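You operate a simulated robot arm through the tools that you are given. There is no shell and no other tool.

You run a simulated robot arm. Do the job below in one go: nothing can be reset, and whatever is moved stays where it is left.

TASK
Soak the gold bangle clean in the dip pot.
Fine: dry it on the towel, leave the basket up and put the bangle back in the velvet tray once it is dry. Where these are worked on the way, their far stop is far enough and under half their travel is too little: dip basket.

Only the result counts: the job must be done as asked and must still hold three seconds after the hand-in. Knocking over, shifting, dropping, spilling or breaking anything else fails it. Flat cloth is picked up by pressing the open fingertips on it (5 to 10 N) and closing them slowly along it; thin cloth reads only 2 to 8 mm in the jaws.

THE ROBOT
A 6-joint arm with a three-finger gripper, fixed in place. Base frame: the origin is on the floor under the middle of its stand, x ahead of it, y to its left, z up; the work surface is at about z = 760. Units: mm, degrees, N and s.
It reaches about 1213 mm from its shoulder. Its first joint turns from -166.0 to 166.0 degrees. Payload 4.89 kg.
Tool frame: the origin (TCP) lies between the finger pads and is the grasp point; the fingertips stand 30 mm ahead of it; z points along the fingers, y is the line along which they close. The gripper opens to 164 mm; its body begins 125 mm behind the TCP.
Orientation is told as [roll, pitch, yaw] about the base's x, y, z axes, in that order, counted from this pose: with the fingers straight down and closing along the base's y, the tool's x points along the base's -x, its y along +y and its z along -z.

THE INTERFACE
- The arm moves only by the tool jog_arm. Its argument "increments" is text: rows parted by semicolons, each of 7 numbers parted by spaces: the turn, a rotation vector about the tool's x, y, z in units of 5 degrees (1.0 is 5 degrees), then the shift along the tool's x, y, z in units of 30 mm (1.0 is 30 mm), then the gripper command, from -1 (fully open) to 1 (shut), values between in proportion. In form: wx wy wz tx ty tz jaw; .... A call has 1 to 20 rows; each row shifts and turns the commanded pose from where the row before left it, along the tool's axes as they then stand. A call with a number of a shift or a turn outside -1 to 1 is refused whole. A row lasts 0.2 s, in which the tool goes at most 50 mm and 8.6 degrees; a call with a longer step from one row to the next is refused whole, and so is a gripper value outside its range. A pose out of reach is approached as far as the arm can. The call stops where the force on the tool passes 70 N (or 10 N more than at its start, if that is more) or the arm is blocked; 0.2 s more then pass. The fingers move at their own pace (about 108 mm/s each) and stop on an object; they squeeze with about 25 N. The grip force told is the motor's: it shows also when the fingers shut on nothing. Time passes only in rows, and 0.2 s behind the last, so rows that do not move let the fingers close. The reply holds the time, the measured pose of the TCP, the force on the tool along the base axes, the opening and the grip force, in the units named above and with some noise, with the torque about the TCP (base axes, N m) and any sound that the robot's microphone picked up.
- Cameras (640 x 400 px; columns grow to the right, rows downward): "scene" is fixed at [219.7, 649.1, 1492.8]; the picture's right is [-0.43, -0.90, 0.00], its down [-0.61, 0.29, -0.74] and it looks along [0.67, -0.32, -0.67] (base axes); focal length 328 px, centre (320, 200). "wrist" rides on the gripper at [76, -2, -152] in the tool frame; the picture's right is [0.02, 1.00, 0.00], its down [-0.88, 0.02, -0.47] and it looks along [-0.47, 0.01, 0.88] (tool axes); focal length 247 px, centre (320, 200).
- capture(camera): a new picture of that camera. No time passes.
- raise_lower(by): moves the trunk up (or, below 0, down) by that many mm; the arm rides with it, the base frame stays. It gives what a move gives, with no picture.
- measure_at(camera, pixels): there is no depth. For up to 12 entries [column, row, z] of the newest picture of that camera ("zoom" is the newest enlarged one), the place [x, y] in the base frame at which the ray of that pixel passes the height z, good to about 3 mm. No time passes.
- close_up(camera, box): a new picture of the part [left, top, right, bottom] of that camera's present view, enlarged. No time passes.
- hand_in(): hands the job in; it is judged then, once.

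Unless the task says otherwise, let go and move clear before handing in.

The tools are called after ">>>" as name(argument=value, ...) on one line, values as JSON. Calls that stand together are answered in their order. jog_arm: Moves the arm, as the interface text tells. Its arguments: {"type":"object","properties":{"increments":{"type":"string"}},"required":["increments"]} The other tools are called the same way: raise_lower (by) moves the trunk up or down; capture (camera) takes a picture; measure_at (camera, pixels) gives the place at which the rays of pixels pass given heights; close_up (camera, box) takes an enlarged picture of a part of a camera's view; hand_in () hands the job in.

At the start:

```text
time: 0.0
tool_pos: [563.3, 284.0, 1171.2]
ee_rot: [0.0, 0.0, -0.1]
ft_force: [1.1, -0.1, -0.7]
ft_torque: [0.03, 0.0, -0.01]
grip_width: 163.9
finger_force: 0.0
trunk travel left (down, up): [-175.0, 215.0]
```

scene: 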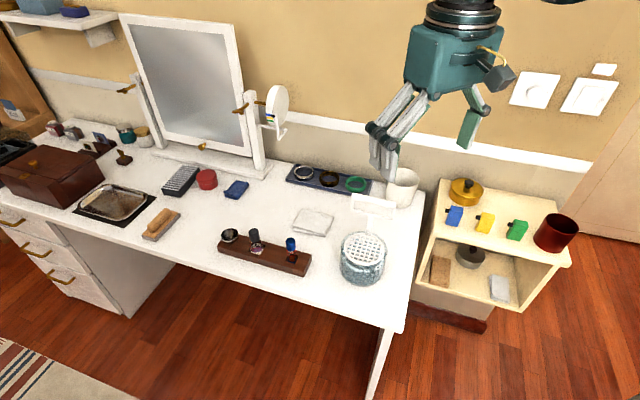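
wrist: 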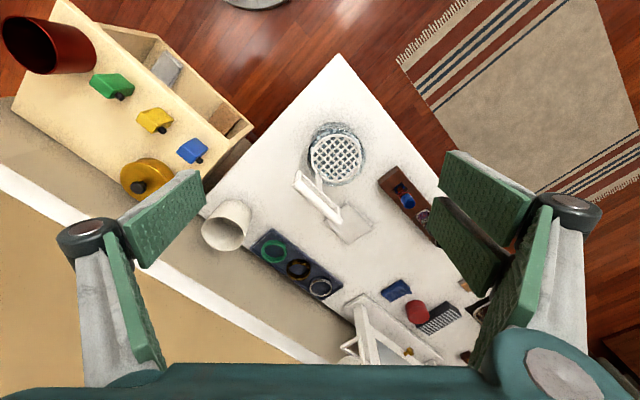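

The scene shows the velvet tray with three bangles near (330,180), the dip pot with a basket near (362,258), and a folded white towel near (313,222). I'll take enlarged views first.

>>> close_up(camera="scene", box=[270, 150, 430, 250])

>>> close_up(camera="scene", box=[300, 190, 428, 300])

>>> close_up(camera="wrist", box=[190, 100, 430, 310])

```text
4.00 times, centred on (350, 200) of scene
```

zoom: 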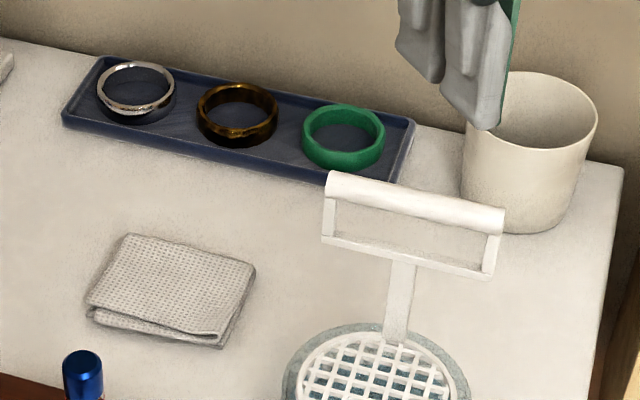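

```text
3.64 times, centred on (364, 245) of scene
```

zoom: 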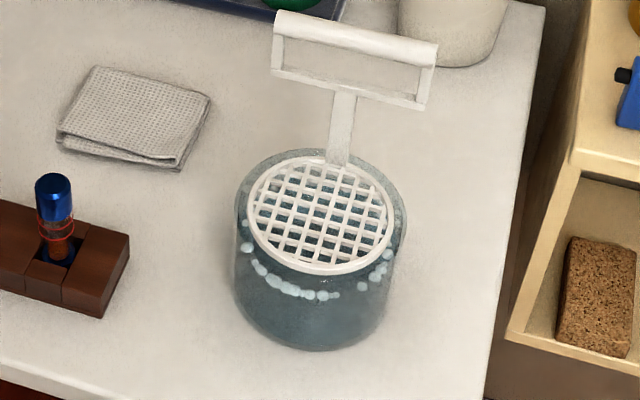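

```text
1.90 times, centred on (310, 205) of wrist
```

zoom: 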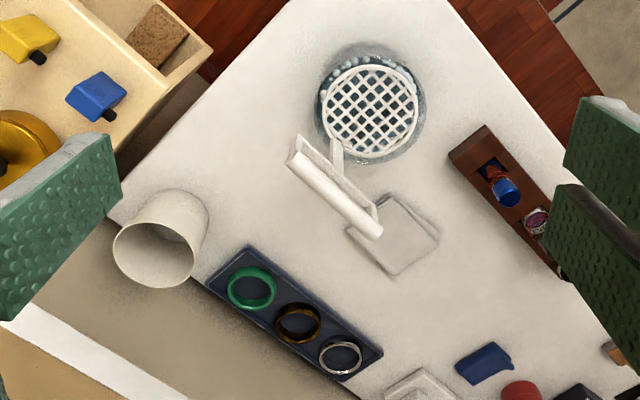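

The basket already looks up in the jar, and the tarnished gold bangle is the middle one at about (329,179). I'll measure the key points next.

>>> measure_at(camera="scene", pixels=[[329.5, 176, 785], [329.5, 182, 765], [286, 179, 765], [374, 182, 765], [304, 173, 780], [356, 184, 780], [313, 222, 765], [362, 248, 860], [362, 248, 880], [364, 280, 760], [331, 207, 770], [293, 228, 770]])

>>> measure_at(camera="wrist", pixels=[[297, 269, 780], [273, 251, 780], [320, 287, 780], [336, 159, 860], [336, 159, 880], [348, 223, 765], [299, 175, 940], [334, 213, 940], [299, 175, 900], [334, 213, 900], [225, 225, 760]])

```text
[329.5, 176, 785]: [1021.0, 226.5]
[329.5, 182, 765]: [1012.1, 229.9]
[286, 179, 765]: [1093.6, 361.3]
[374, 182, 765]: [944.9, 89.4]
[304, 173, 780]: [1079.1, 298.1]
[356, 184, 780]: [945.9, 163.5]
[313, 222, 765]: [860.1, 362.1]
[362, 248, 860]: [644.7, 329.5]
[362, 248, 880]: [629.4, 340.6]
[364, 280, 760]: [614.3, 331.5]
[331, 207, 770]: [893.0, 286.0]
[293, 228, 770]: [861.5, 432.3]
```

```text
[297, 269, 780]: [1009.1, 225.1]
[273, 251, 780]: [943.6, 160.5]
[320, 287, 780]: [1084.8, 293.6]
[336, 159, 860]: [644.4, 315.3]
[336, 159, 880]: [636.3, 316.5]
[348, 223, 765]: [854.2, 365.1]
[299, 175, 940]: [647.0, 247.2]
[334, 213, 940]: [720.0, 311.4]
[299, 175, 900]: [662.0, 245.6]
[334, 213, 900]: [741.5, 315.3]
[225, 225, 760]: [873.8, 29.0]
```

Both cameras put the gold bangle near (1010,226), with the row running about 43° from x, and the basket near (652,317). I'll enlarge the tray, basket and handle to get their sizes.

>>> close_up(camera="scene", box=[280, 155, 380, 217])

>>> close_up(camera="wrist", box=[220, 200, 380, 300])

>>> close_up(camera="wrist", box=[260, 110, 420, 250])

>>> close_up(camera="scene", box=[340, 0, 540, 190])

```text
6.40 times, centred on (330, 186) of scene
```

zoom: 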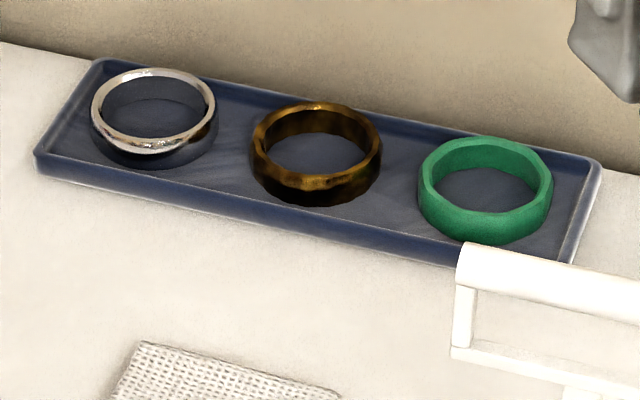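

```text
4.00 times, centred on (300, 250) of wrist
```

zoom: 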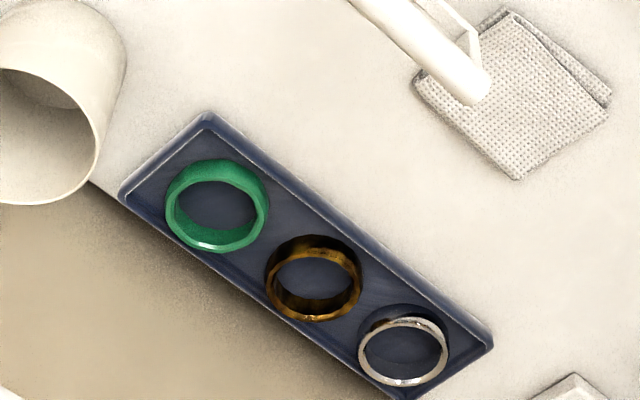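

```text
2.86 times, centred on (340, 180) of wrist
```

zoom: 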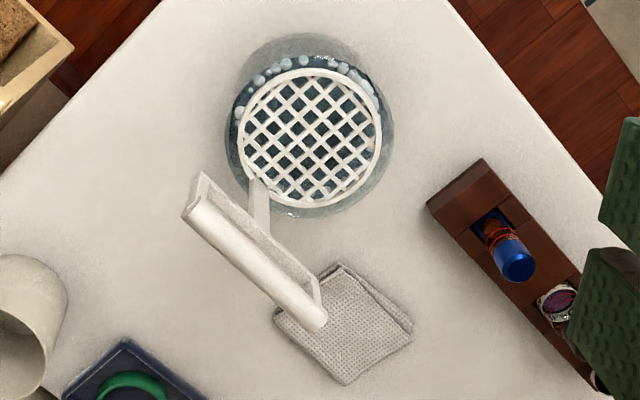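

```text
2.11 times, centred on (440, 95) of scene
```

zoom: 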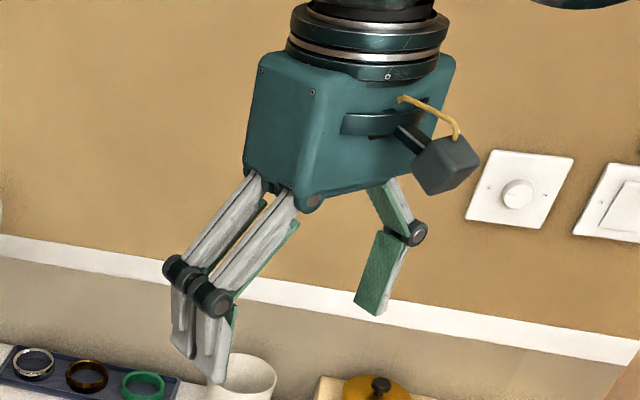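

The close-ups show a narrow tray with a thin lip, and the basket's handle rod on the wall side of the jar. I'll measure the edges of the bangle, tray, towel, basket and rod.

>>> measure_at(camera="scene", pixels=[[319.4, 177.4, 780], [339.7, 177.4, 780], [329.7, 170.8, 780], [329.2, 184.4, 780], [329.2, 187.1, 763], [285.5, 180, 768], [295.5, 164, 768], [374, 180, 768], [367, 194.5, 768], [351.6, 195.5, 940], [396.1, 203.8, 940], [374, 199.5, 940]])

>>> measure_at(camera="wrist", pixels=[[271, 229.3, 770], [343, 285.5, 770], [250.5, 248.8, 770], [242.5, 246.3, 760], [347.5, 202.5, 768], [393, 223.8, 768], [349.3, 244.5, 768], [323.8, 220, 768], [312, 159, 850], [361.7, 155.5, 850], [340, 134.5, 850], [333, 182.5, 850]])

>>> measure_at(camera="wrist", pixels=[[294.5, 183.5, 940], [334.8, 223.8, 940], [294.5, 183.5, 960], [334.8, 223.8, 960], [286, 269, 780], [310.5, 268, 780], [298.8, 258.8, 780], [298, 280, 780], [287, 145, 760], [337, 130, 760]])

```text
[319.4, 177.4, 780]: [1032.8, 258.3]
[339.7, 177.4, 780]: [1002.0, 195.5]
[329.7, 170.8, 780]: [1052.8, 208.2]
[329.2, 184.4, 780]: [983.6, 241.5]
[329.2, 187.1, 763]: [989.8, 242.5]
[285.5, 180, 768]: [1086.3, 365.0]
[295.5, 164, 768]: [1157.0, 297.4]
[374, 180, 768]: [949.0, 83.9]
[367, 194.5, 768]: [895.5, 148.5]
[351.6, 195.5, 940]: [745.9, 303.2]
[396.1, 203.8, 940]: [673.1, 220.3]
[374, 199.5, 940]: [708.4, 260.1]
```

```text
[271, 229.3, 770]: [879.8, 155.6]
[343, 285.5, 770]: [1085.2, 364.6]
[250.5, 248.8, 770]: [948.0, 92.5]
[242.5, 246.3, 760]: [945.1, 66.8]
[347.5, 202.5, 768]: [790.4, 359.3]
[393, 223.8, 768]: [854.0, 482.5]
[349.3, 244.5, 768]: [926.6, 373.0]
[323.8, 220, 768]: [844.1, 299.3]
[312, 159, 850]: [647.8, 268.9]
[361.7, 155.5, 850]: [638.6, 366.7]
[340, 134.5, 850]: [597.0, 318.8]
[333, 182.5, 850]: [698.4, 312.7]
```

```text
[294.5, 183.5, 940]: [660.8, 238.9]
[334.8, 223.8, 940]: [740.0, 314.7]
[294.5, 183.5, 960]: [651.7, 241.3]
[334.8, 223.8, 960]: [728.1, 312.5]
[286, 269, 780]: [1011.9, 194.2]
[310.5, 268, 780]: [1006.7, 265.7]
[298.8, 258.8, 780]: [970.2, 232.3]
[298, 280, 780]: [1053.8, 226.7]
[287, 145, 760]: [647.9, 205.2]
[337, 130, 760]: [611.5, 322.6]
```

The numbers place the gold bangle's centre near (1013,228) with its top near z 780. The handle rod is near (691,276,960), and the desk is turned about 45°. I'll yaw the tool +45° so the jaws close across the tray.

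>>> jog_arm(increments="0 0 -1 0 0 0 -1; 0 0 -1 0 0 0 -1; 0 0 -1 0 0 0 -1; 0 0 -1 0 0 0 -1; 0 0 -1 0 0 0 -1; 0 0 -1 0 0 0 -1; 0 0 -1 0 0 0 -1; 0 0 -1 0 0 0 -1; 0 0 -1 0 0 0 -1")

```text
time: 2.0
tool_pos: [565.4, 283.5, 1169.7]
ee_rot: [-0.1, 0.0, 45.1]
ft_force: [1.2, 0.1, 0.6]
ft_torque: [-0.01, -0.01, 0.01]
grip_width: 163.9
finger_force: 0.0
trunk travel left (down, up): [-175.0, 215.0]
```

The yaw is now 45.1°. I'll move to a viewing pose in front of the tray with the jaws part-closed, staying clear of the wall.

>>> jog_arm(increments="0 0 0 -0.84 -0.8 0.5 0.15; 0 0 0 -0.84 -0.8 0.5 0.15; 0 0 0 -0.84 -0.8 0.5 0.15; 0 0 0 -0.84 -0.8 0.5 0.15; 0 0 0 -0.84 -0.8 0.5 0.15; 0 0 0 -0.84 -0.8 0.5 0.15; 0 0 0 -0.84 -0.8 0.5 0.15; 0 0 0 -0.84 -0.8 0.5 0.15; 0 0 0 -0.84 -0.8 0.5 0.15; 0 0 0 -0.84 -0.8 0.5 0.15; 0 0 0 -0.84 -0.8 0.5 0.15; 0 0 0 0 0 0 0.15")

>>> capture(camera="wrist")

>>> capture(camera="scene")

```text
time: 4.6
tool_pos: [945.7, 293.6, 1005.7]
ee_rot: [0.0, -0.1, 44.9]
ft_force: [0.2, 0.1, -1.6]
ft_torque: [-0.04, 0.09, 0.01]
grip_width: 69.7
finger_force: 0.0
trunk travel left (down, up): [-175.0, 215.0]
```

```text
taken
```

wrist: 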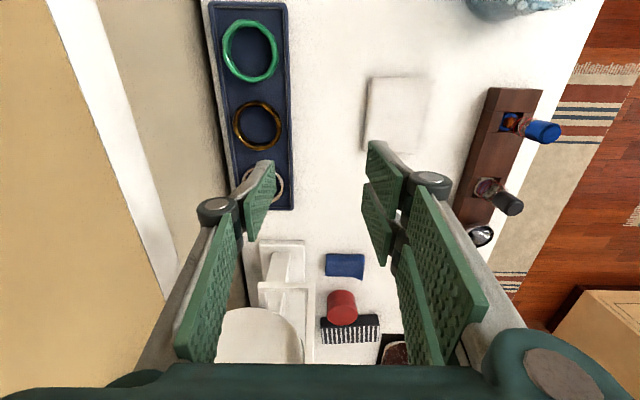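

```text
taken
```

scene: 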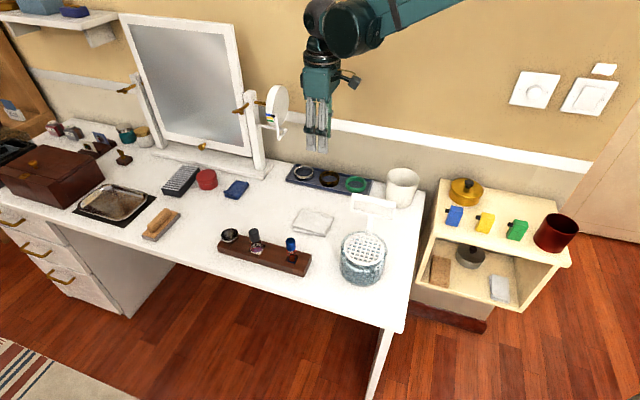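

The wrist view shows the gold bangle at (258,125), with the single finger on the wall side and the two fingers on the room side. I'll enlarge and measure it.

>>> close_up(camera="wrist", box=[190, 0, 350, 210])

>>> measure_at(camera="wrist", pixels=[[232, 124, 778], [284, 127, 778], [257, 100, 778], [259, 151, 778], [258, 125, 778], [250, 50, 778], [211, 5, 770], [288, 5, 770], [293, 209, 770], [372, 77, 768], [365, 150, 768], [425, 80, 768]])

```text
1.90 times, centred on (270, 105) of wrist
```

zoom: 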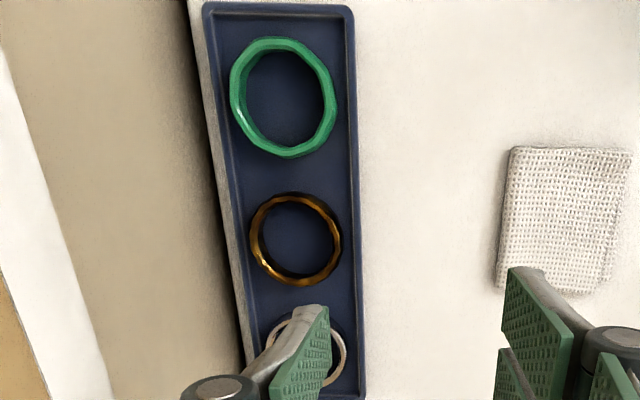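

```text
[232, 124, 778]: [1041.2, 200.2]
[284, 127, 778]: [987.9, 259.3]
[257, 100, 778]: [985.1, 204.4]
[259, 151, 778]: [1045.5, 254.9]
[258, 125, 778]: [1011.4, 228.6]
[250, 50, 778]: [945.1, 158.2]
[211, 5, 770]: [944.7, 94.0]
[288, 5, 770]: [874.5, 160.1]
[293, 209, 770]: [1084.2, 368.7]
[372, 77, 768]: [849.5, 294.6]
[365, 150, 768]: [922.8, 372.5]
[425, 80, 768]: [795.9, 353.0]
```

The bangle's centre comes out near (1014,229.5), about 72 mm across. I'll straddle its room-side band, with the single finger inside the hole, so first I'll move above that point with the jaws at about 30 mm.

>>> jog_arm(increments="0 0 0 -0.017 -0.348 0.8 0.634; 0 0 0 -0.017 -0.348 0.8 0.634; 0 0 0 -0.017 -0.348 0.8 0.634; 0 0 0 -0.017 -0.348 0.8 0.634; 0 0 0 -0.017 -0.348 0.8 0.634; 0 0 0 -0.017 -0.348 0.8 0.634; 0 0 0 0 0 0 0.634; 0 0 0 0 0 0 0.634")

>>> capture(camera="wrist")

>>> close_up(camera="scene", box=[270, 90, 400, 220])

```text
time: 6.4
tool_pos: [993.3, 250.5, 860.2]
ee_rot: [0.0, -0.2, 44.9]
ft_force: [0.0, 0.5, 0.6]
ft_torque: [-0.01, 0.02, 0.01]
grip_width: 29.9
finger_force: 0.0
trunk travel left (down, up): [-175.0, 215.0]
```

```text
taken
```

wrist: 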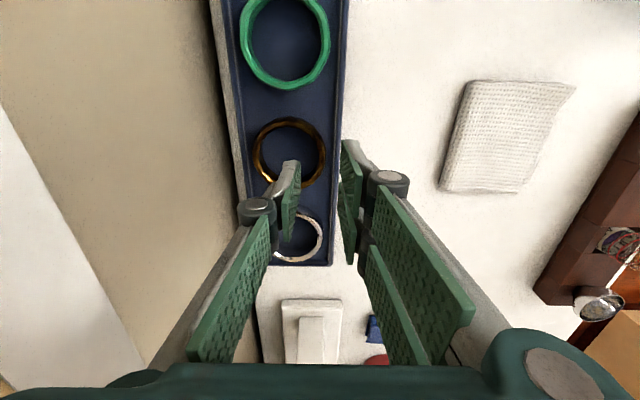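

```text
3.08 times, centred on (335, 155) of scene
```

zoom: 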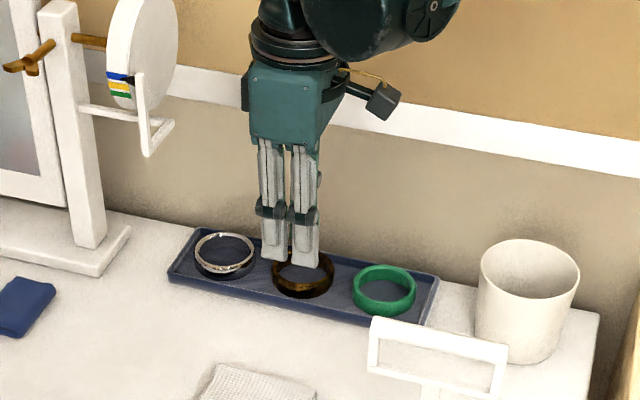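

The jaws are above the band, with the bangle at (289,152) in the wrist view. I'll measure its edges again from here.

>>> close_up(camera="wrist", box=[230, 90, 370, 220])

>>> measure_at(camera="wrist", pixels=[[252, 152, 779], [325, 152, 779], [289, 117, 779], [289, 188, 779], [238, 50, 770], [347, 50, 770]])

```text
3.08 times, centred on (300, 155) of wrist
```

zoom: 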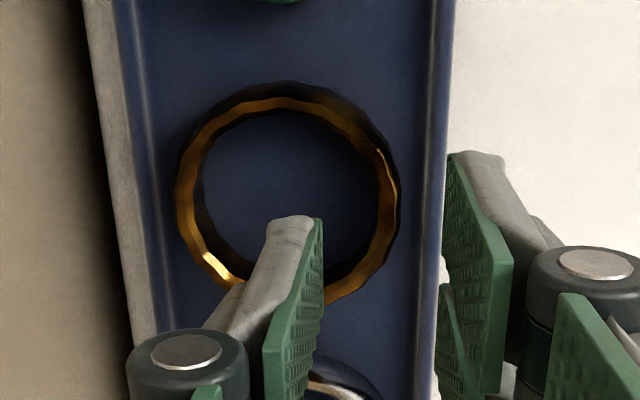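

```text
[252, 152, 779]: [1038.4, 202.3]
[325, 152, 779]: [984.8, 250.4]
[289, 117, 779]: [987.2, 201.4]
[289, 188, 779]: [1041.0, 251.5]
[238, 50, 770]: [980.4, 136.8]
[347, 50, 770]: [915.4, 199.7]
```

The bangle's centre sits about 2–3 mm along tool x and 30 mm toward the wall from the TCP, as planned. I'll descend close to the bangle's rim height.

>>> jog_arm(increments="0 0 0 0.08 0 0.4 0.634; 0 0 0 0 0 0.4 0.634; 0 0 0 0 0 0.4 0.634; 0 0 0 0 0 0.3 0.634; 0 0 0 0 0 0 0.634")

>>> close_up(camera="wrist", box=[220, 80, 420, 280])

>>> close_up(camera="scene", box=[280, 130, 380, 210])

```text
time: 7.6
tool_pos: [989.7, 249.6, 815.6]
ee_rot: [0.0, 0.0, 45.1]
ft_force: [-0.6, 0.1, -0.8]
ft_torque: [-0.04, 0.01, 0.02]
grip_width: 29.9
finger_force: 0.1
trunk travel left (down, up): [-175.0, 215.0]
```

```text
2.00 times, centred on (320, 180) of wrist
```

zoom: 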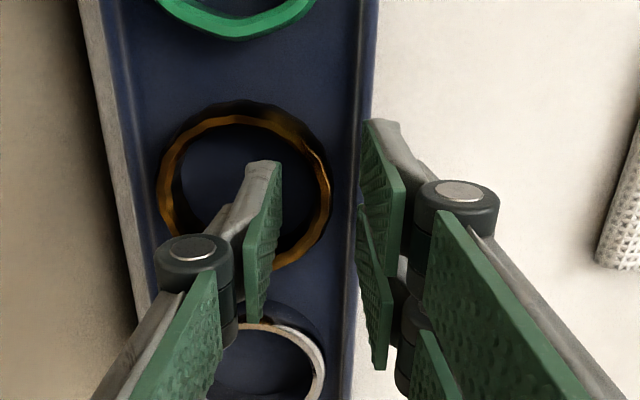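

```text
5.00 times, centred on (330, 170) of scene
```

zoom: 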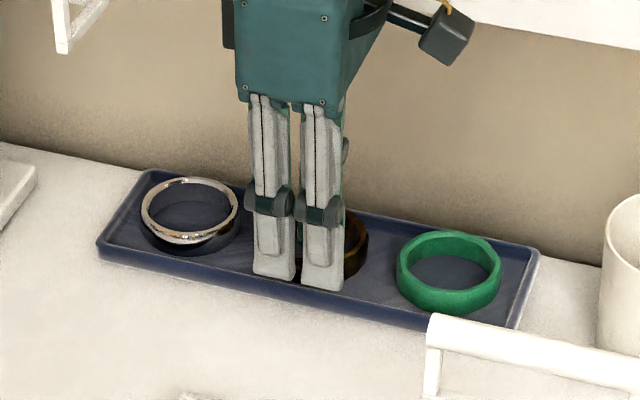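

The single finger is inside the ring and the outer pair is in front of it, with about 10 mm clearance and no contact. I'll go down slowly and watch the force for the lip.

>>> jog_arm(increments="0 0 0 0 0 0.1 0.634; 0 0 0 0 0 0.1 0.634; 0 0 0 0 0 0.1 0.634; 0 0 0 0 0 0 0.634")

>>> close_up(camera="scene", box=[290, 150, 370, 210])

```text
time: 8.6
tool_pos: [990.4, 248.5, 807.0]
ee_rot: [-0.1, 0.0, 45.0]
ft_force: [-0.1, -0.5, -0.2]
ft_torque: [-0.01, 0.02, -0.05]
grip_width: 30.0
finger_force: 0.1
trunk travel left (down, up): [-175.0, 215.0]
```

```text
6.67 times, centred on (330, 180) of scene
```

zoom: 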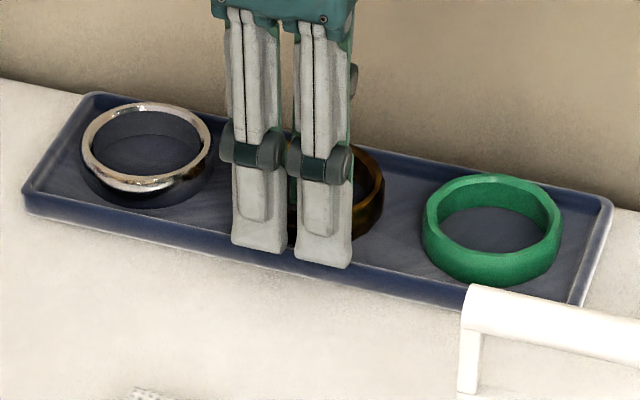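

There's still no contact at TCP z 807, with the tips near 777. I'll continue down in 1.5 mm steps.

>>> jog_arm(increments="0 0 0 0 0 0.05 0.634; 0 0 0 0 0 0.05 0.634; 0 0 0 0 0 0 0.634")

```text
time: 9.4
tool_pos: [990.5, 249.1, 805.3]
ee_rot: [0.1, 0.0, 45.0]
ft_force: [2.9, 2.7, 11.8]
ft_torque: [0.11, 0.11, -0.08]
grip_width: 29.5
finger_force: 0.0
trunk travel left (down, up): [-175.0, 215.0]
```

11.8 N appeared at TCP z 805, and the torque puts it 13 mm to the room side, so the outer fingers are on the tray's lip. I'll back up about 2.4 mm and close on the band.

>>> jog_arm(increments="0 0 0 0 0 -0.08 0.634; 0 0 0 0 0 0 0.7; 0 0 0 0 0 0 0.76; 0 0 0 0 0 0 0.82; 0 0 0 0 0 0 0.88; 0 0 0 0 0 0 0.94; 0 0 0 0 0 0 1; 0 0 0 0 0 0 1; 0 0 0 0 0 0 1")

>>> close_up(camera="wrist", box=[220, 80, 420, 280])

>>> close_up(camera="scene", box=[290, 150, 370, 210])

```text
time: 11.4
tool_pos: [990.4, 248.7, 806.9]
ee_rot: [0.0, 0.1, 45.0]
ft_force: [-0.2, 0.0, 0.9]
ft_torque: [0.02, 0.02, -0.02]
grip_width: 11.2
finger_force: 24.9
trunk travel left (down, up): [-175.0, 215.0]
```

```text
2.00 times, centred on (320, 180) of wrist
```

zoom: 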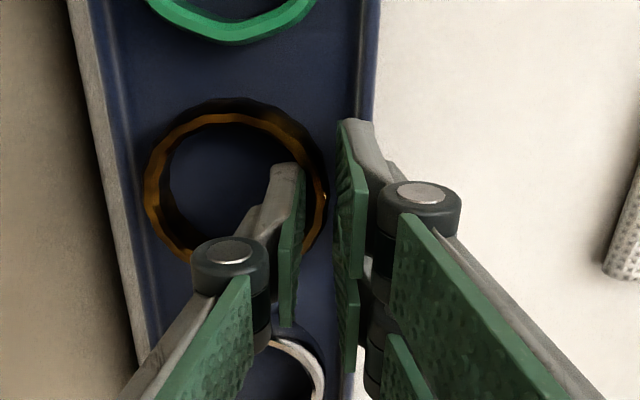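

```text
6.67 times, centred on (330, 180) of scene
```

zoom: 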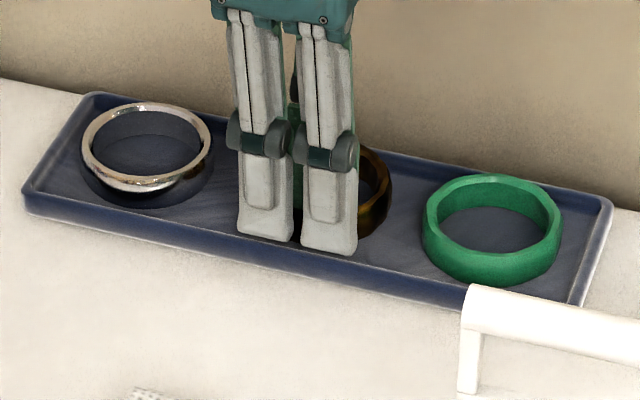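

The jaws stopped at 11.2 mm with 24.9 N, which is about what I expected for the band. I'll lift slowly and check that it comes along.

>>> jog_arm(increments="0 0 0 0 0 -0.1 1; 0 0 0 0 0 -0.2 1; 0 0 0 0 0 -0.3 1; 0 0 0 0 0 -0.4 1; 0 0 0 0 0 0 1")

>>> close_up(camera="wrist", box=[220, 80, 420, 280])

>>> close_up(camera="scene", box=[290, 140, 370, 210])

```text
time: 12.6
tool_pos: [990.9, 248.6, 837.9]
ee_rot: [0.0, 0.0, 45.0]
ft_force: [0.3, -0.4, -1.2]
ft_torque: [0.01, 0.01, -0.02]
grip_width: 11.2
finger_force: 25.5
trunk travel left (down, up): [-175.0, 215.0]
```

```text
2.00 times, centred on (320, 180) of wrist
```

zoom: 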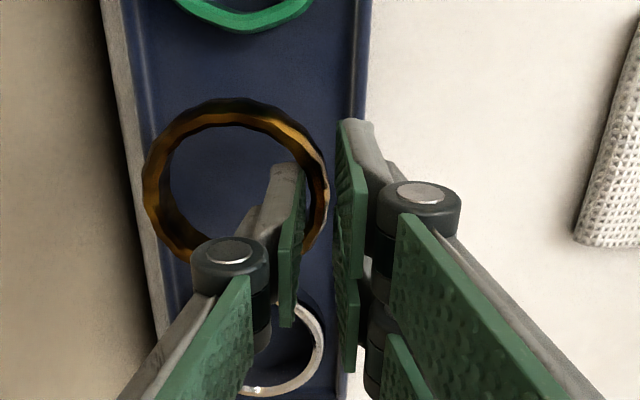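

```text
5.71 times, centred on (330, 175) of scene
```

zoom: 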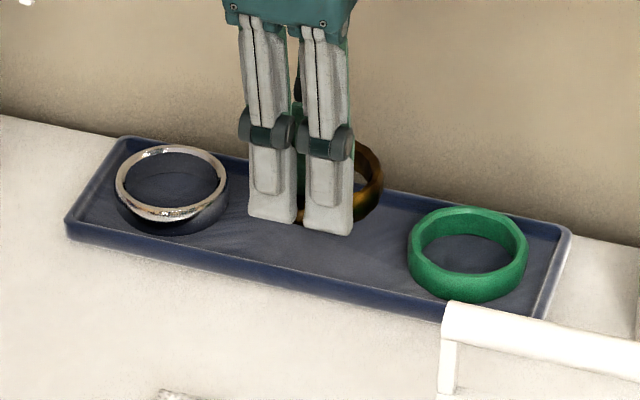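

The bangle is lifted, with the width steady at 11.2 mm and the grip at 25 N. I'll raise it above handle height and carry it over the pot.

>>> jog_arm(increments="0 0 0 0 0 -0.9 1; 0 0 0 0 0 -0.9 1; 0 0 0 0 0 -0.9 1; 0 0 0 0 0 -0.9 1; 0 0 0 0 0 -0.9 1; 0 0 0 0 0 -0.9 1; 0 0 0 0 0 -0.9 1; 0 0 0 0 0 -0.5 1; 0 0 0 0 0 0 1")

>>> jog_arm(increments="0 0 0 0.5355 0.8905 0 1; 0 0 0 0.5355 0.8905 0 1; 0 0 0 0.5355 0.8905 0 1; 0 0 0 0.5355 0.8905 0 1; 0 0 0 0.5355 0.8905 0 1; 0 0 0 0.5355 0.8905 0 1; 0 0 0 0.5355 0.8905 0 1; 0 0 0 0.5355 0.8905 0 1; 0 0 0 0.5355 0.8905 0 1; 0 0 0 0.5355 0.8905 0 1; 0 0 0 0.5355 0.8905 0 1; 0 0 0 0.5355 0.8905 0 1; 0 0 0 0 0 0 1; 0 0 0 0 0 0 1")

>>> capture(camera="wrist")

>>> capture(camera="scene")

```text
time: 14.6
tool_pos: [990.5, 248.9, 1041.8]
ee_rot: [0.0, -0.1, 45.0]
ft_force: [-0.3, 0.3, -0.4]
ft_torque: [0.06, -0.01, -0.02]
grip_width: 11.2
finger_force: 24.9
trunk travel left (down, up): [-175.0, 215.0]
```

```text
time: 17.6
tool_pos: [628.1, 339.8, 1041.6]
ee_rot: [0.1, -0.1, 45.0]
ft_force: [-0.2, -0.3, -0.7]
ft_torque: [0.01, -0.06, 0.0]
grip_width: 11.0
finger_force: 24.8
trunk travel left (down, up): [-175.0, 215.0]
```

```text
taken
```

wrist: 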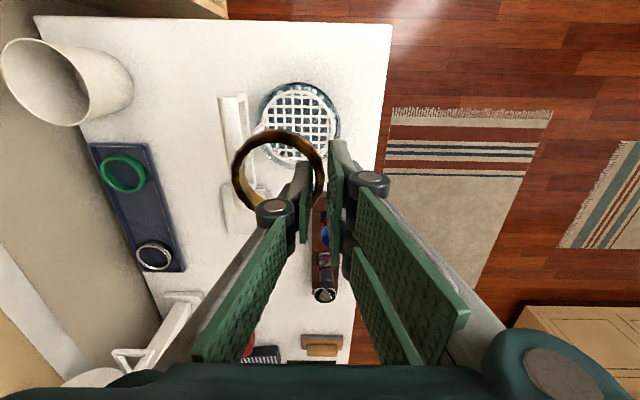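

```text
taken
```

scene: 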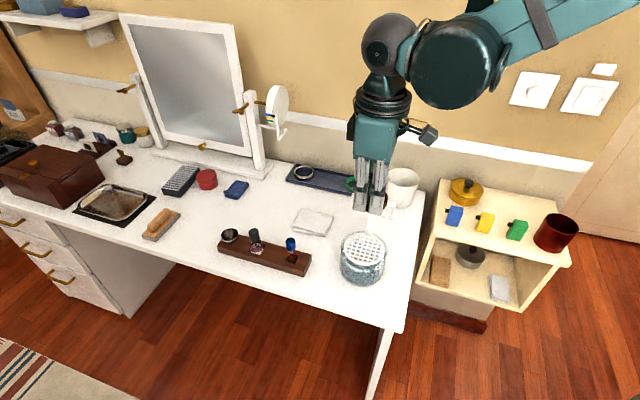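

The bangle is held above the pot, and the basket shows at about (298,120) in the wrist view. I'll enlarge and measure the basket, jar rim and handle.

>>> close_up(camera="wrist", box=[200, 60, 360, 200])

>>> close_up(camera="scene", box=[325, 185, 405, 295])

```text
2.86 times, centred on (280, 130) of wrist
```

zoom: 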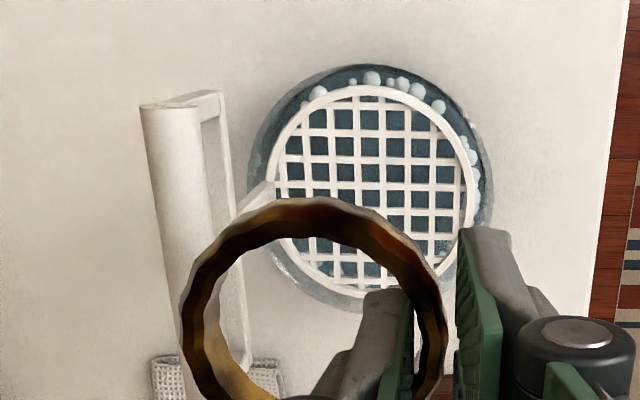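

```text
3.64 times, centred on (365, 240) of scene
```

zoom: 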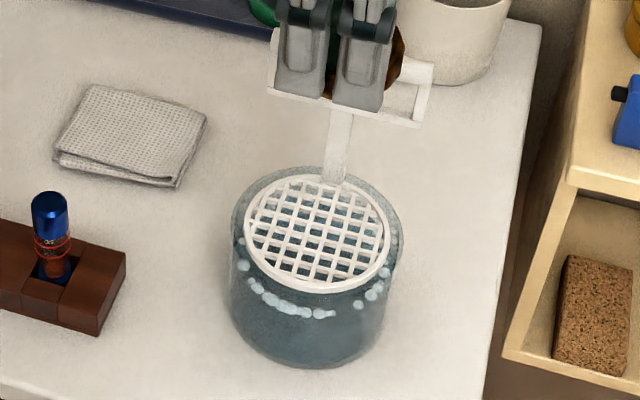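

The basket's rim spans about (263..334, 90..164) in the wrist view. I'll measure it at a few candidate heights.

>>> measure_at(camera="wrist", pixels=[[263.2, 126.5, 842], [334.3, 126.5, 842], [297.5, 89.8, 842], [295.8, 164.3, 842], [298.6, 126.9, 842], [298.6, 126.9, 850], [298.6, 126.9, 830], [227.5, 98, 960], [248, 175, 960]])

>>> measure_at(camera="scene", pixels=[[364.1, 248.9, 842], [364.1, 248.9, 850], [364.1, 248.9, 830], [344.2, 248.4, 842], [384.7, 250, 842], [364, 233.2, 842], [364, 265.5, 842]])

```text
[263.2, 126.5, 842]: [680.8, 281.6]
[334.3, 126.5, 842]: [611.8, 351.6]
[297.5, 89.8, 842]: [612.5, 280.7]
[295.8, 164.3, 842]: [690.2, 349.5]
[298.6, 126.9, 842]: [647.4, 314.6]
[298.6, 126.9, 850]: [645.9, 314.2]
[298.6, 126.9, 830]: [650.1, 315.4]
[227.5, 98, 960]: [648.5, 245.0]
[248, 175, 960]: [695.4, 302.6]
```

```text
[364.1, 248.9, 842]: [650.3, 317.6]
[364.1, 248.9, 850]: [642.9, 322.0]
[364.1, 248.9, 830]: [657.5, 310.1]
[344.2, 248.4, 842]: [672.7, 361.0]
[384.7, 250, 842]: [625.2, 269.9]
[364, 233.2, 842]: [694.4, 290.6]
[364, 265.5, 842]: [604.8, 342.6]
```

Both cameras agree on a basket centre near (649,315.5) with the mesh near z 840. I'll shift a couple of millimetres and go down to just above the mesh.

>>> jog_arm(increments="0 0 0 0.08 -0.03 0.3 1; 0 0 0 0 0 0.8 1; 0 0 0 0 0 0.8 1; 0 0 0 0 0 0.8 1; 0 0 0 0 0 0.8 1; 0 0 0 0 0 0.8 1; 0 0 0 0 0 0.4 1; 0 0 0 0 0 0.2 1; 0 0 0 0 0 0 1")

>>> close_up(camera="wrist", box=[180, 60, 400, 260])

>>> close_up(camera="scene", box=[325, 185, 405, 295])

```text
time: 19.6
tool_pos: [626.9, 337.4, 893.9]
ee_rot: [0.0, 0.1, 45.0]
ft_force: [-0.8, 0.5, -0.8]
ft_torque: [-0.02, 0.04, -0.02]
grip_width: 11.2
finger_force: 24.9
trunk travel left (down, up): [-175.0, 215.0]
```

```text
2.00 times, centred on (290, 160) of wrist
```

zoom: 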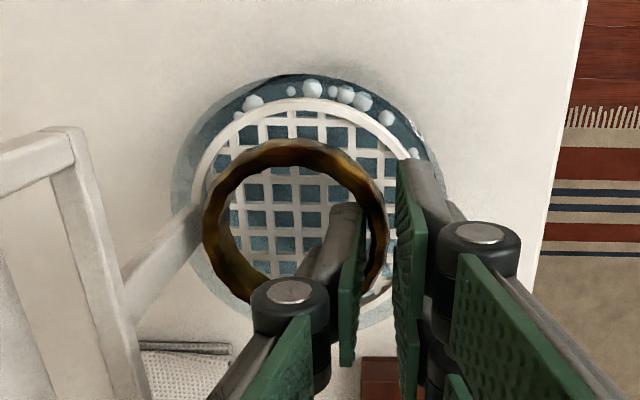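

```text
3.64 times, centred on (365, 240) of scene
```

zoom: 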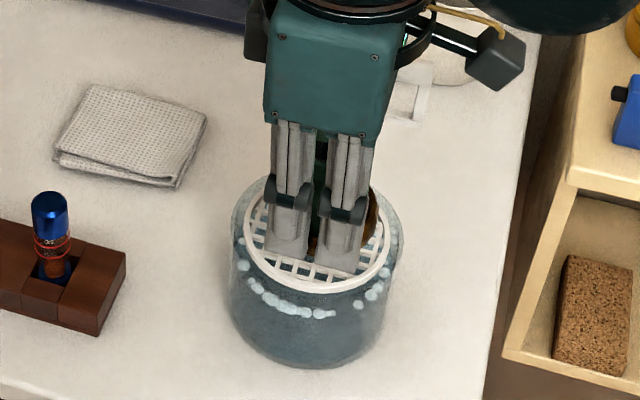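

The bangle hangs centred over the mesh, with no contact yet at TCP z 894. I'll lower it in small steps, watching the force.

>>> jog_arm(increments="0 0 0 0 0 0.1 1; 0 0 0 0 0 0.1 1; 0 0 0 0 0 0 1")

```text
time: 20.4
tool_pos: [627.3, 336.4, 887.7]
ee_rot: [0.1, 0.0, 45.0]
ft_force: [0.0, -0.1, -0.8]
ft_torque: [0.0, 0.03, 0.05]
grip_width: 11.0
finger_force: 25.1
trunk travel left (down, up): [-175.0, 215.0]
```

>>> jog_arm(increments="0 0 0 0 0 0.05 1; 0 0 0 0 0 0.05 1; 0 0 0 0 0 0 1")

```text
time: 21.2
tool_pos: [625.5, 337.1, 885.5]
ee_rot: [0.0, 0.0, 45.0]
ft_force: [0.0, -0.4, -1.2]
ft_torque: [0.01, -0.01, -0.02]
grip_width: 11.0
finger_force: 24.6
trunk travel left (down, up): [-175.0, 215.0]
```

No contact yet at z 885.5, with the force still at noise level. I'll keep lowering in 1.5 mm steps.

>>> jog_arm(increments="0 0 0 0 0 0.05 1; 0 0 0 0 0 0.05 1; 0 0 0 0 0 0 1")

>>> close_up(camera="scene", box=[335, 220, 395, 280])

```text
time: 22.0
tool_pos: [625.4, 335.6, 881.2]
ee_rot: [0.0, 0.0, 45.1]
ft_force: [0.4, 0.3, 2.2]
ft_torque: [0.0, 0.02, -0.04]
grip_width: 10.9
finger_force: 25.1
trunk travel left (down, up): [-175.0, 215.0]
```

```text
6.67 times, centred on (365, 250) of scene
```

zoom: 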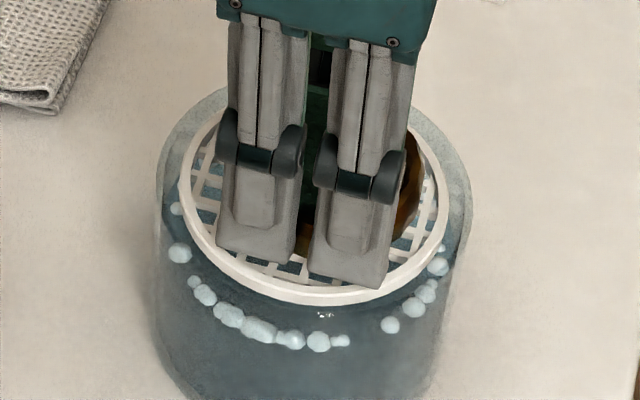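

The force has risen about 3 N, so the bangle is resting on the mesh. I'll release by opening the jaws slowly to about 30 mm.

>>> jog_arm(increments="0 0 0 0 0 0 0.84; 0 0 0 0 0 0 0.8; 0 0 0 0 0 0 0.75; 0 0 0 0 0 0 0.7; 0 0 0 0 0 0 0.66; 0 0 0 0 0 0 0.634; 0 0 0 0 0 0 0.634")

>>> close_up(camera="wrist", box=[180, 60, 400, 260])

```text
time: 23.6
tool_pos: [627.0, 337.1, 882.1]
ee_rot: [0.0, 0.0, 44.9]
ft_force: [0.4, -0.5, 0.7]
ft_torque: [-0.02, -0.02, -0.03]
grip_width: 30.0
finger_force: 0.2
trunk travel left (down, up): [-175.0, 215.0]
```

```text
2.00 times, centred on (290, 160) of wrist
```

zoom: 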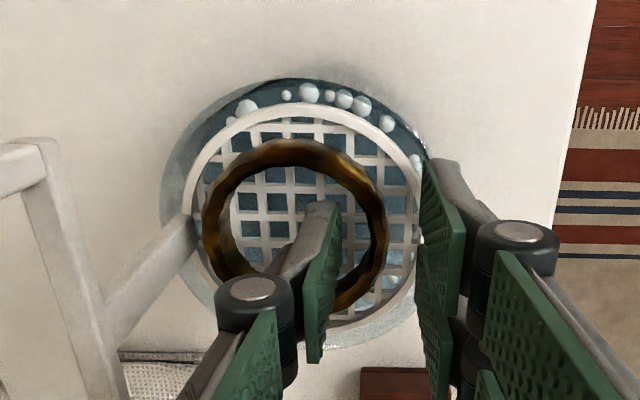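

The bangle is free and lies centred in the basket, with the jaws at 30 mm. I'll go straight up to clear it.

>>> jog_arm(increments="0 0 0 0 0 -0.1 0.634; 0 0 0 0 0 -0.2 0.634; 0 0 0 0 0 -0.5 0.634; 0 0 0 0 0 -0.9 0.634; 0 0 0 0 0 -0.9 0.634; 0 0 0 0 0 -0.9 0.634; 0 0 0 0 0 -0.9 0.634; 0 0 0 0 0 -0.9 0.634; 0 0 0 0 0 -0.5 0.634; 0 0 0 0 0 0 0.634")

>>> capture(camera="wrist")

>>> close_up(camera="scene", box=[325, 185, 405, 295])

```text
time: 25.8
tool_pos: [627.1, 335.7, 1056.9]
ee_rot: [0.0, 0.1, 45.1]
ft_force: [-0.5, 1.1, 0.2]
ft_torque: [-0.01, -0.06, 0.0]
grip_width: 30.0
finger_force: 0.0
trunk travel left (down, up): [-175.0, 215.0]
```

```text
taken
```

wrist: 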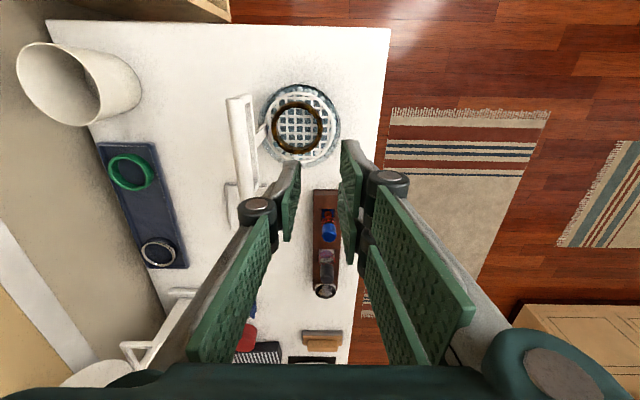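

```text
3.64 times, centred on (365, 240) of scene
```

zoom: 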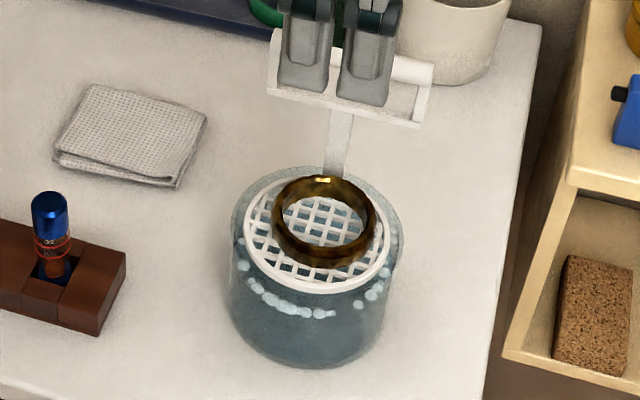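

The bangle sits on the mesh in the basket. I'll locate the handle rod precisely so I can grip it.

>>> close_up(camera="wrist", box=[200, 70, 320, 240])

>>> close_up(camera="scene", box=[340, 180, 410, 240])

```text
2.35 times, centred on (260, 155) of wrist
```

zoom: 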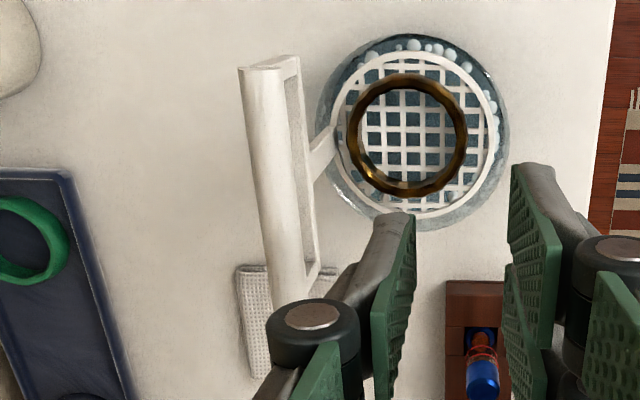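

```text
6.67 times, centred on (375, 210) of scene
```

zoom: 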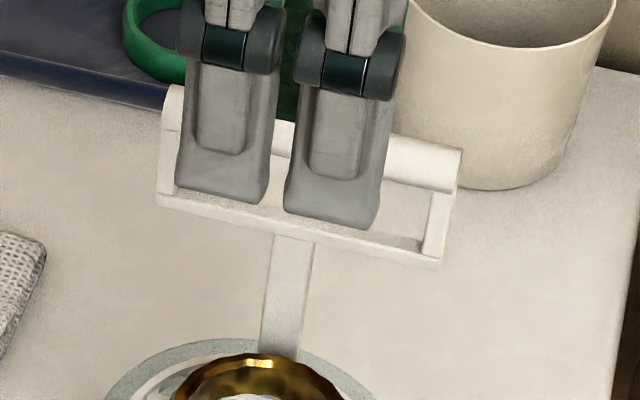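

The rod is about 16 mm thick, with its far end at (234,99) in the wrist view. I'll measure points along its axis.

>>> measure_at(camera="wrist", pixels=[[234.5, 99, 960], [240.4, 155, 960], [246.4, 197, 960], [226.4, 99, 960], [242, 99, 960], [234.5, 99, 970], [246.4, 197, 970]])

>>> measure_at(camera="scene", pixels=[[351.8, 195.5, 960], [395, 206, 960], [351.8, 195.5, 950], [395, 206, 950], [350, 210, 920], [392.5, 219, 920]])

```text
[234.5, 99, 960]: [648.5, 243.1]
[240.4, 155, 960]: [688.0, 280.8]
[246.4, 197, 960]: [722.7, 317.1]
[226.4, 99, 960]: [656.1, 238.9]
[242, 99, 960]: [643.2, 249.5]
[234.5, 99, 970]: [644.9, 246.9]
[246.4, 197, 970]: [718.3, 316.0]
```

```text
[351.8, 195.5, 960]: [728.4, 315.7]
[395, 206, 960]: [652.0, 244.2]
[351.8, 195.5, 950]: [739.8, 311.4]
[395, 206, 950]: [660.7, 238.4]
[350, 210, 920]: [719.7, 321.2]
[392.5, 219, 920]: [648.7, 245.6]
```

The rod's centre is near (689.5,279,960). I'll open to about 60 mm, move over it and descend straddling it.

>>> jog_arm(increments="0 0 0 -0.043 -0.94 0 0.27; 0 0 0 -0.043 -0.94 0 0.27; 0 0 0 -0.043 -0.94 0 0.27; 0 0 0 0 0 0 0.27; 0 0 0 0 0 0.5 0.27; 0 0 0 0 0 0.5 0.27; 0 0 0 0 0 0 0.27")

>>> capture(camera="wrist")

>>> close_up(camera="scene", box=[325, 155, 425, 245])

```text
time: 27.4
tool_pos: [688.6, 279.9, 1026.0]
ee_rot: [0.0, 0.0, 45.1]
ft_force: [0.5, -0.2, 0.3]
ft_torque: [0.02, 0.04, -0.02]
grip_width: 59.7
finger_force: 0.0
trunk travel left (down, up): [-175.0, 215.0]
```

```text
taken
```

wrist: 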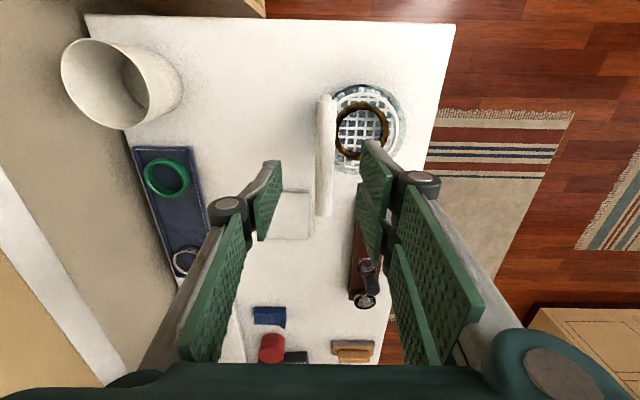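

```text
4.44 times, centred on (375, 200) of scene
```

zoom: 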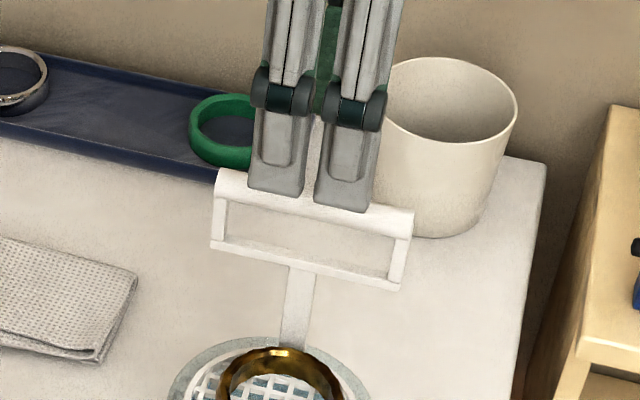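

The rod sits about 4 mm toward the pot side of the jaw centre and is well centred lengthwise. I'll correct that and descend to rod height.

>>> jog_arm(increments="0 0 0 0 0.12 0.3 0.27; 0 0 0 0 0 0.6 0.27; 0 0 0 0 0 0.6 0.27; 0 0 0 0 0 0.5 0.27; 0 0 0 0 0 0 0.27")

>>> close_up(camera="wrist", box=[220, 60, 440, 280])

>>> close_up(camera="scene", box=[325, 175, 425, 265])

```text
time: 28.6
tool_pos: [686.3, 283.0, 965.8]
ee_rot: [0.1, 0.0, 44.9]
ft_force: [-0.2, -0.1, 0.8]
ft_torque: [-0.05, 0.0, -0.01]
grip_width: 59.9
finger_force: 0.0
trunk travel left (down, up): [-175.0, 215.0]
```

```text
1.82 times, centred on (330, 170) of wrist
```

zoom: 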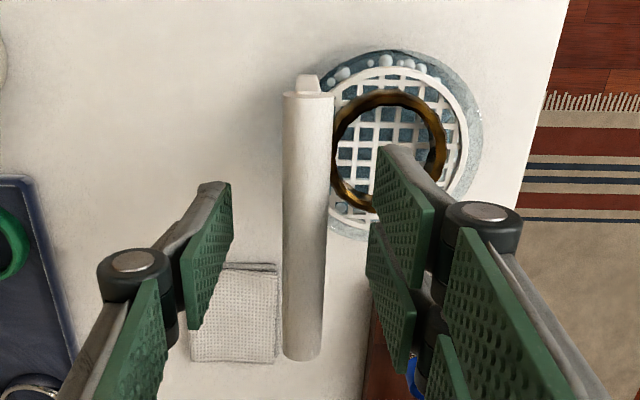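

```text
4.44 times, centred on (375, 220) of scene
```

zoom: 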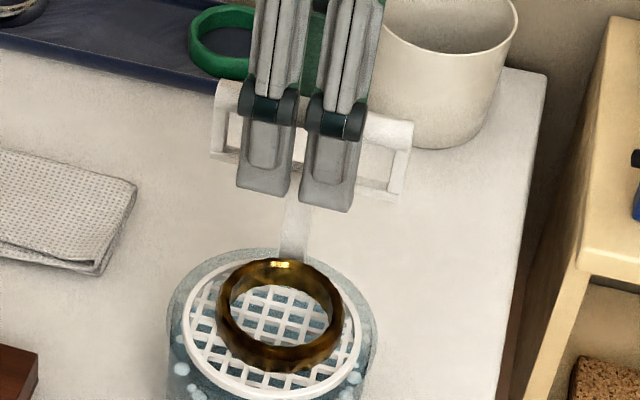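

The rod lies midway between the pads. I'll close slowly on it.

>>> jog_arm(increments="0 0 0 0 0 0 0.4; 0 0 0 0 0 0 0.5; 0 0 0 0 0 0 0.6; 0 0 0 0 0 0 0.7; 0 0 0 0 0 0 0.8; 0 0 0 0 0 0 0.9; 0 0 0 0 0 0 1; 0 0 0 0 0 0 1; 0 0 0 0 0 0 1")

>>> close_up(camera="wrist", box=[220, 60, 440, 280])

```text
time: 30.6
tool_pos: [687.0, 282.9, 966.8]
ee_rot: [0.0, 0.0, 45.0]
ft_force: [-15.9, 13.6, -2.1]
ft_torque: [0.02, 0.02, -0.02]
grip_width: 14.9
finger_force: 44.9
trunk travel left (down, up): [-175.0, 215.0]
```

```text
1.82 times, centred on (330, 170) of wrist
```

zoom: 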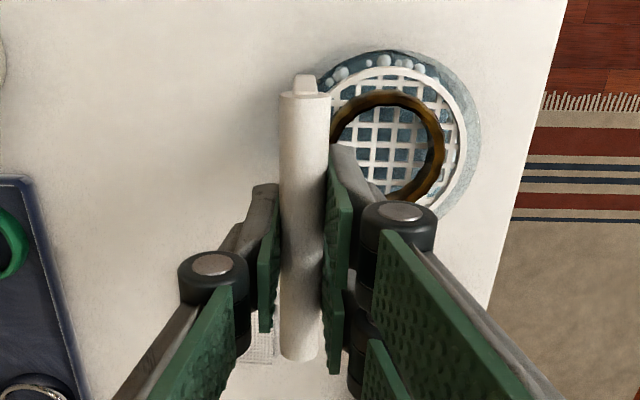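

The rod is gripped at 14.9 mm, but there's a 21 N sideways load toward the room, so the jaw centre is slightly off. I'll shift about 1.5 mm to relieve it.

>>> jog_arm(increments="0 0 0 0 0.05 0 1; 0 0 0 0 0 0 1; 0 0 0 0 0 0 1")

```text
time: 31.4
tool_pos: [686.8, 283.0, 966.8]
ee_rot: [0.1, 0.1, 44.9]
ft_force: [-3.6, 3.3, 1.0]
ft_torque: [0.0, -0.02, 0.01]
grip_width: 15.1
finger_force: 44.9
trunk travel left (down, up): [-175.0, 215.0]
```

The sideways load is down to about 5 N. I'll start pushing the basket down a little to feel its resistance.

>>> jog_arm(increments="0 0 0 0 0 0.1 1; 0 0 0 0 0 0.1 1; 0 0 0 0 0 0.1 1; 0 0 0 0 0 0 1")

>>> close_up(camera="scene", box=[325, 175, 425, 295])

```text
time: 32.4
tool_pos: [684.7, 283.6, 957.3]
ee_rot: [0.0, -0.1, 45.0]
ft_force: [2.0, -5.8, -0.1]
ft_torque: [-0.01, 0.03, 0.04]
grip_width: 14.8
finger_force: 44.4
trunk travel left (down, up): [-175.0, 215.0]
```

```text
3.33 times, centred on (375, 235) of scene
```

zoom: 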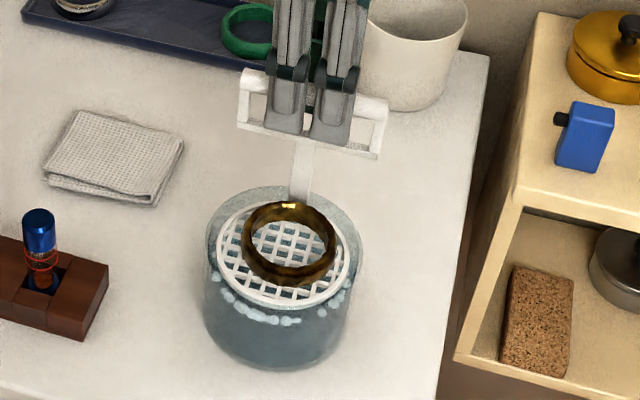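

The tool dropped 9.5 mm with hardly any resistance, and the basket sits lower inside the jar. I'll continue down gently.

>>> jog_arm(increments="0 0 0 0 0 0.1 1; 0 0 0 0 0 0.1 1; 0 0 0 0 0 0.1 1; 0 0 0 0 0 0.1 1; 0 0 0 0 0 0.1 1; 0 0 0 0 0 0.1 1; 0 0 0 0 0 0.1 1; 0 0 0 0 0 0 1")

>>> close_up(camera="scene", box=[325, 175, 425, 295])

```text
time: 34.2
tool_pos: [685.9, 283.6, 936.7]
ee_rot: [0.1, 0.1, 45.0]
ft_force: [3.1, -6.6, -2.0]
ft_torque: [-0.25, 0.18, -0.03]
grip_width: 15.1
finger_force: 44.7
trunk travel left (down, up): [-175.0, 215.0]
```

```text
3.33 times, centred on (375, 235) of scene
```

zoom: 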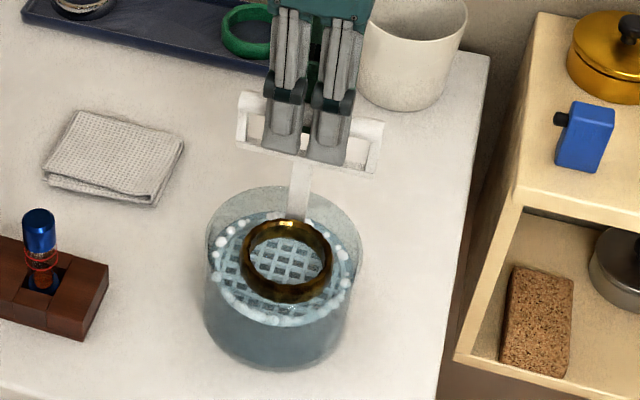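

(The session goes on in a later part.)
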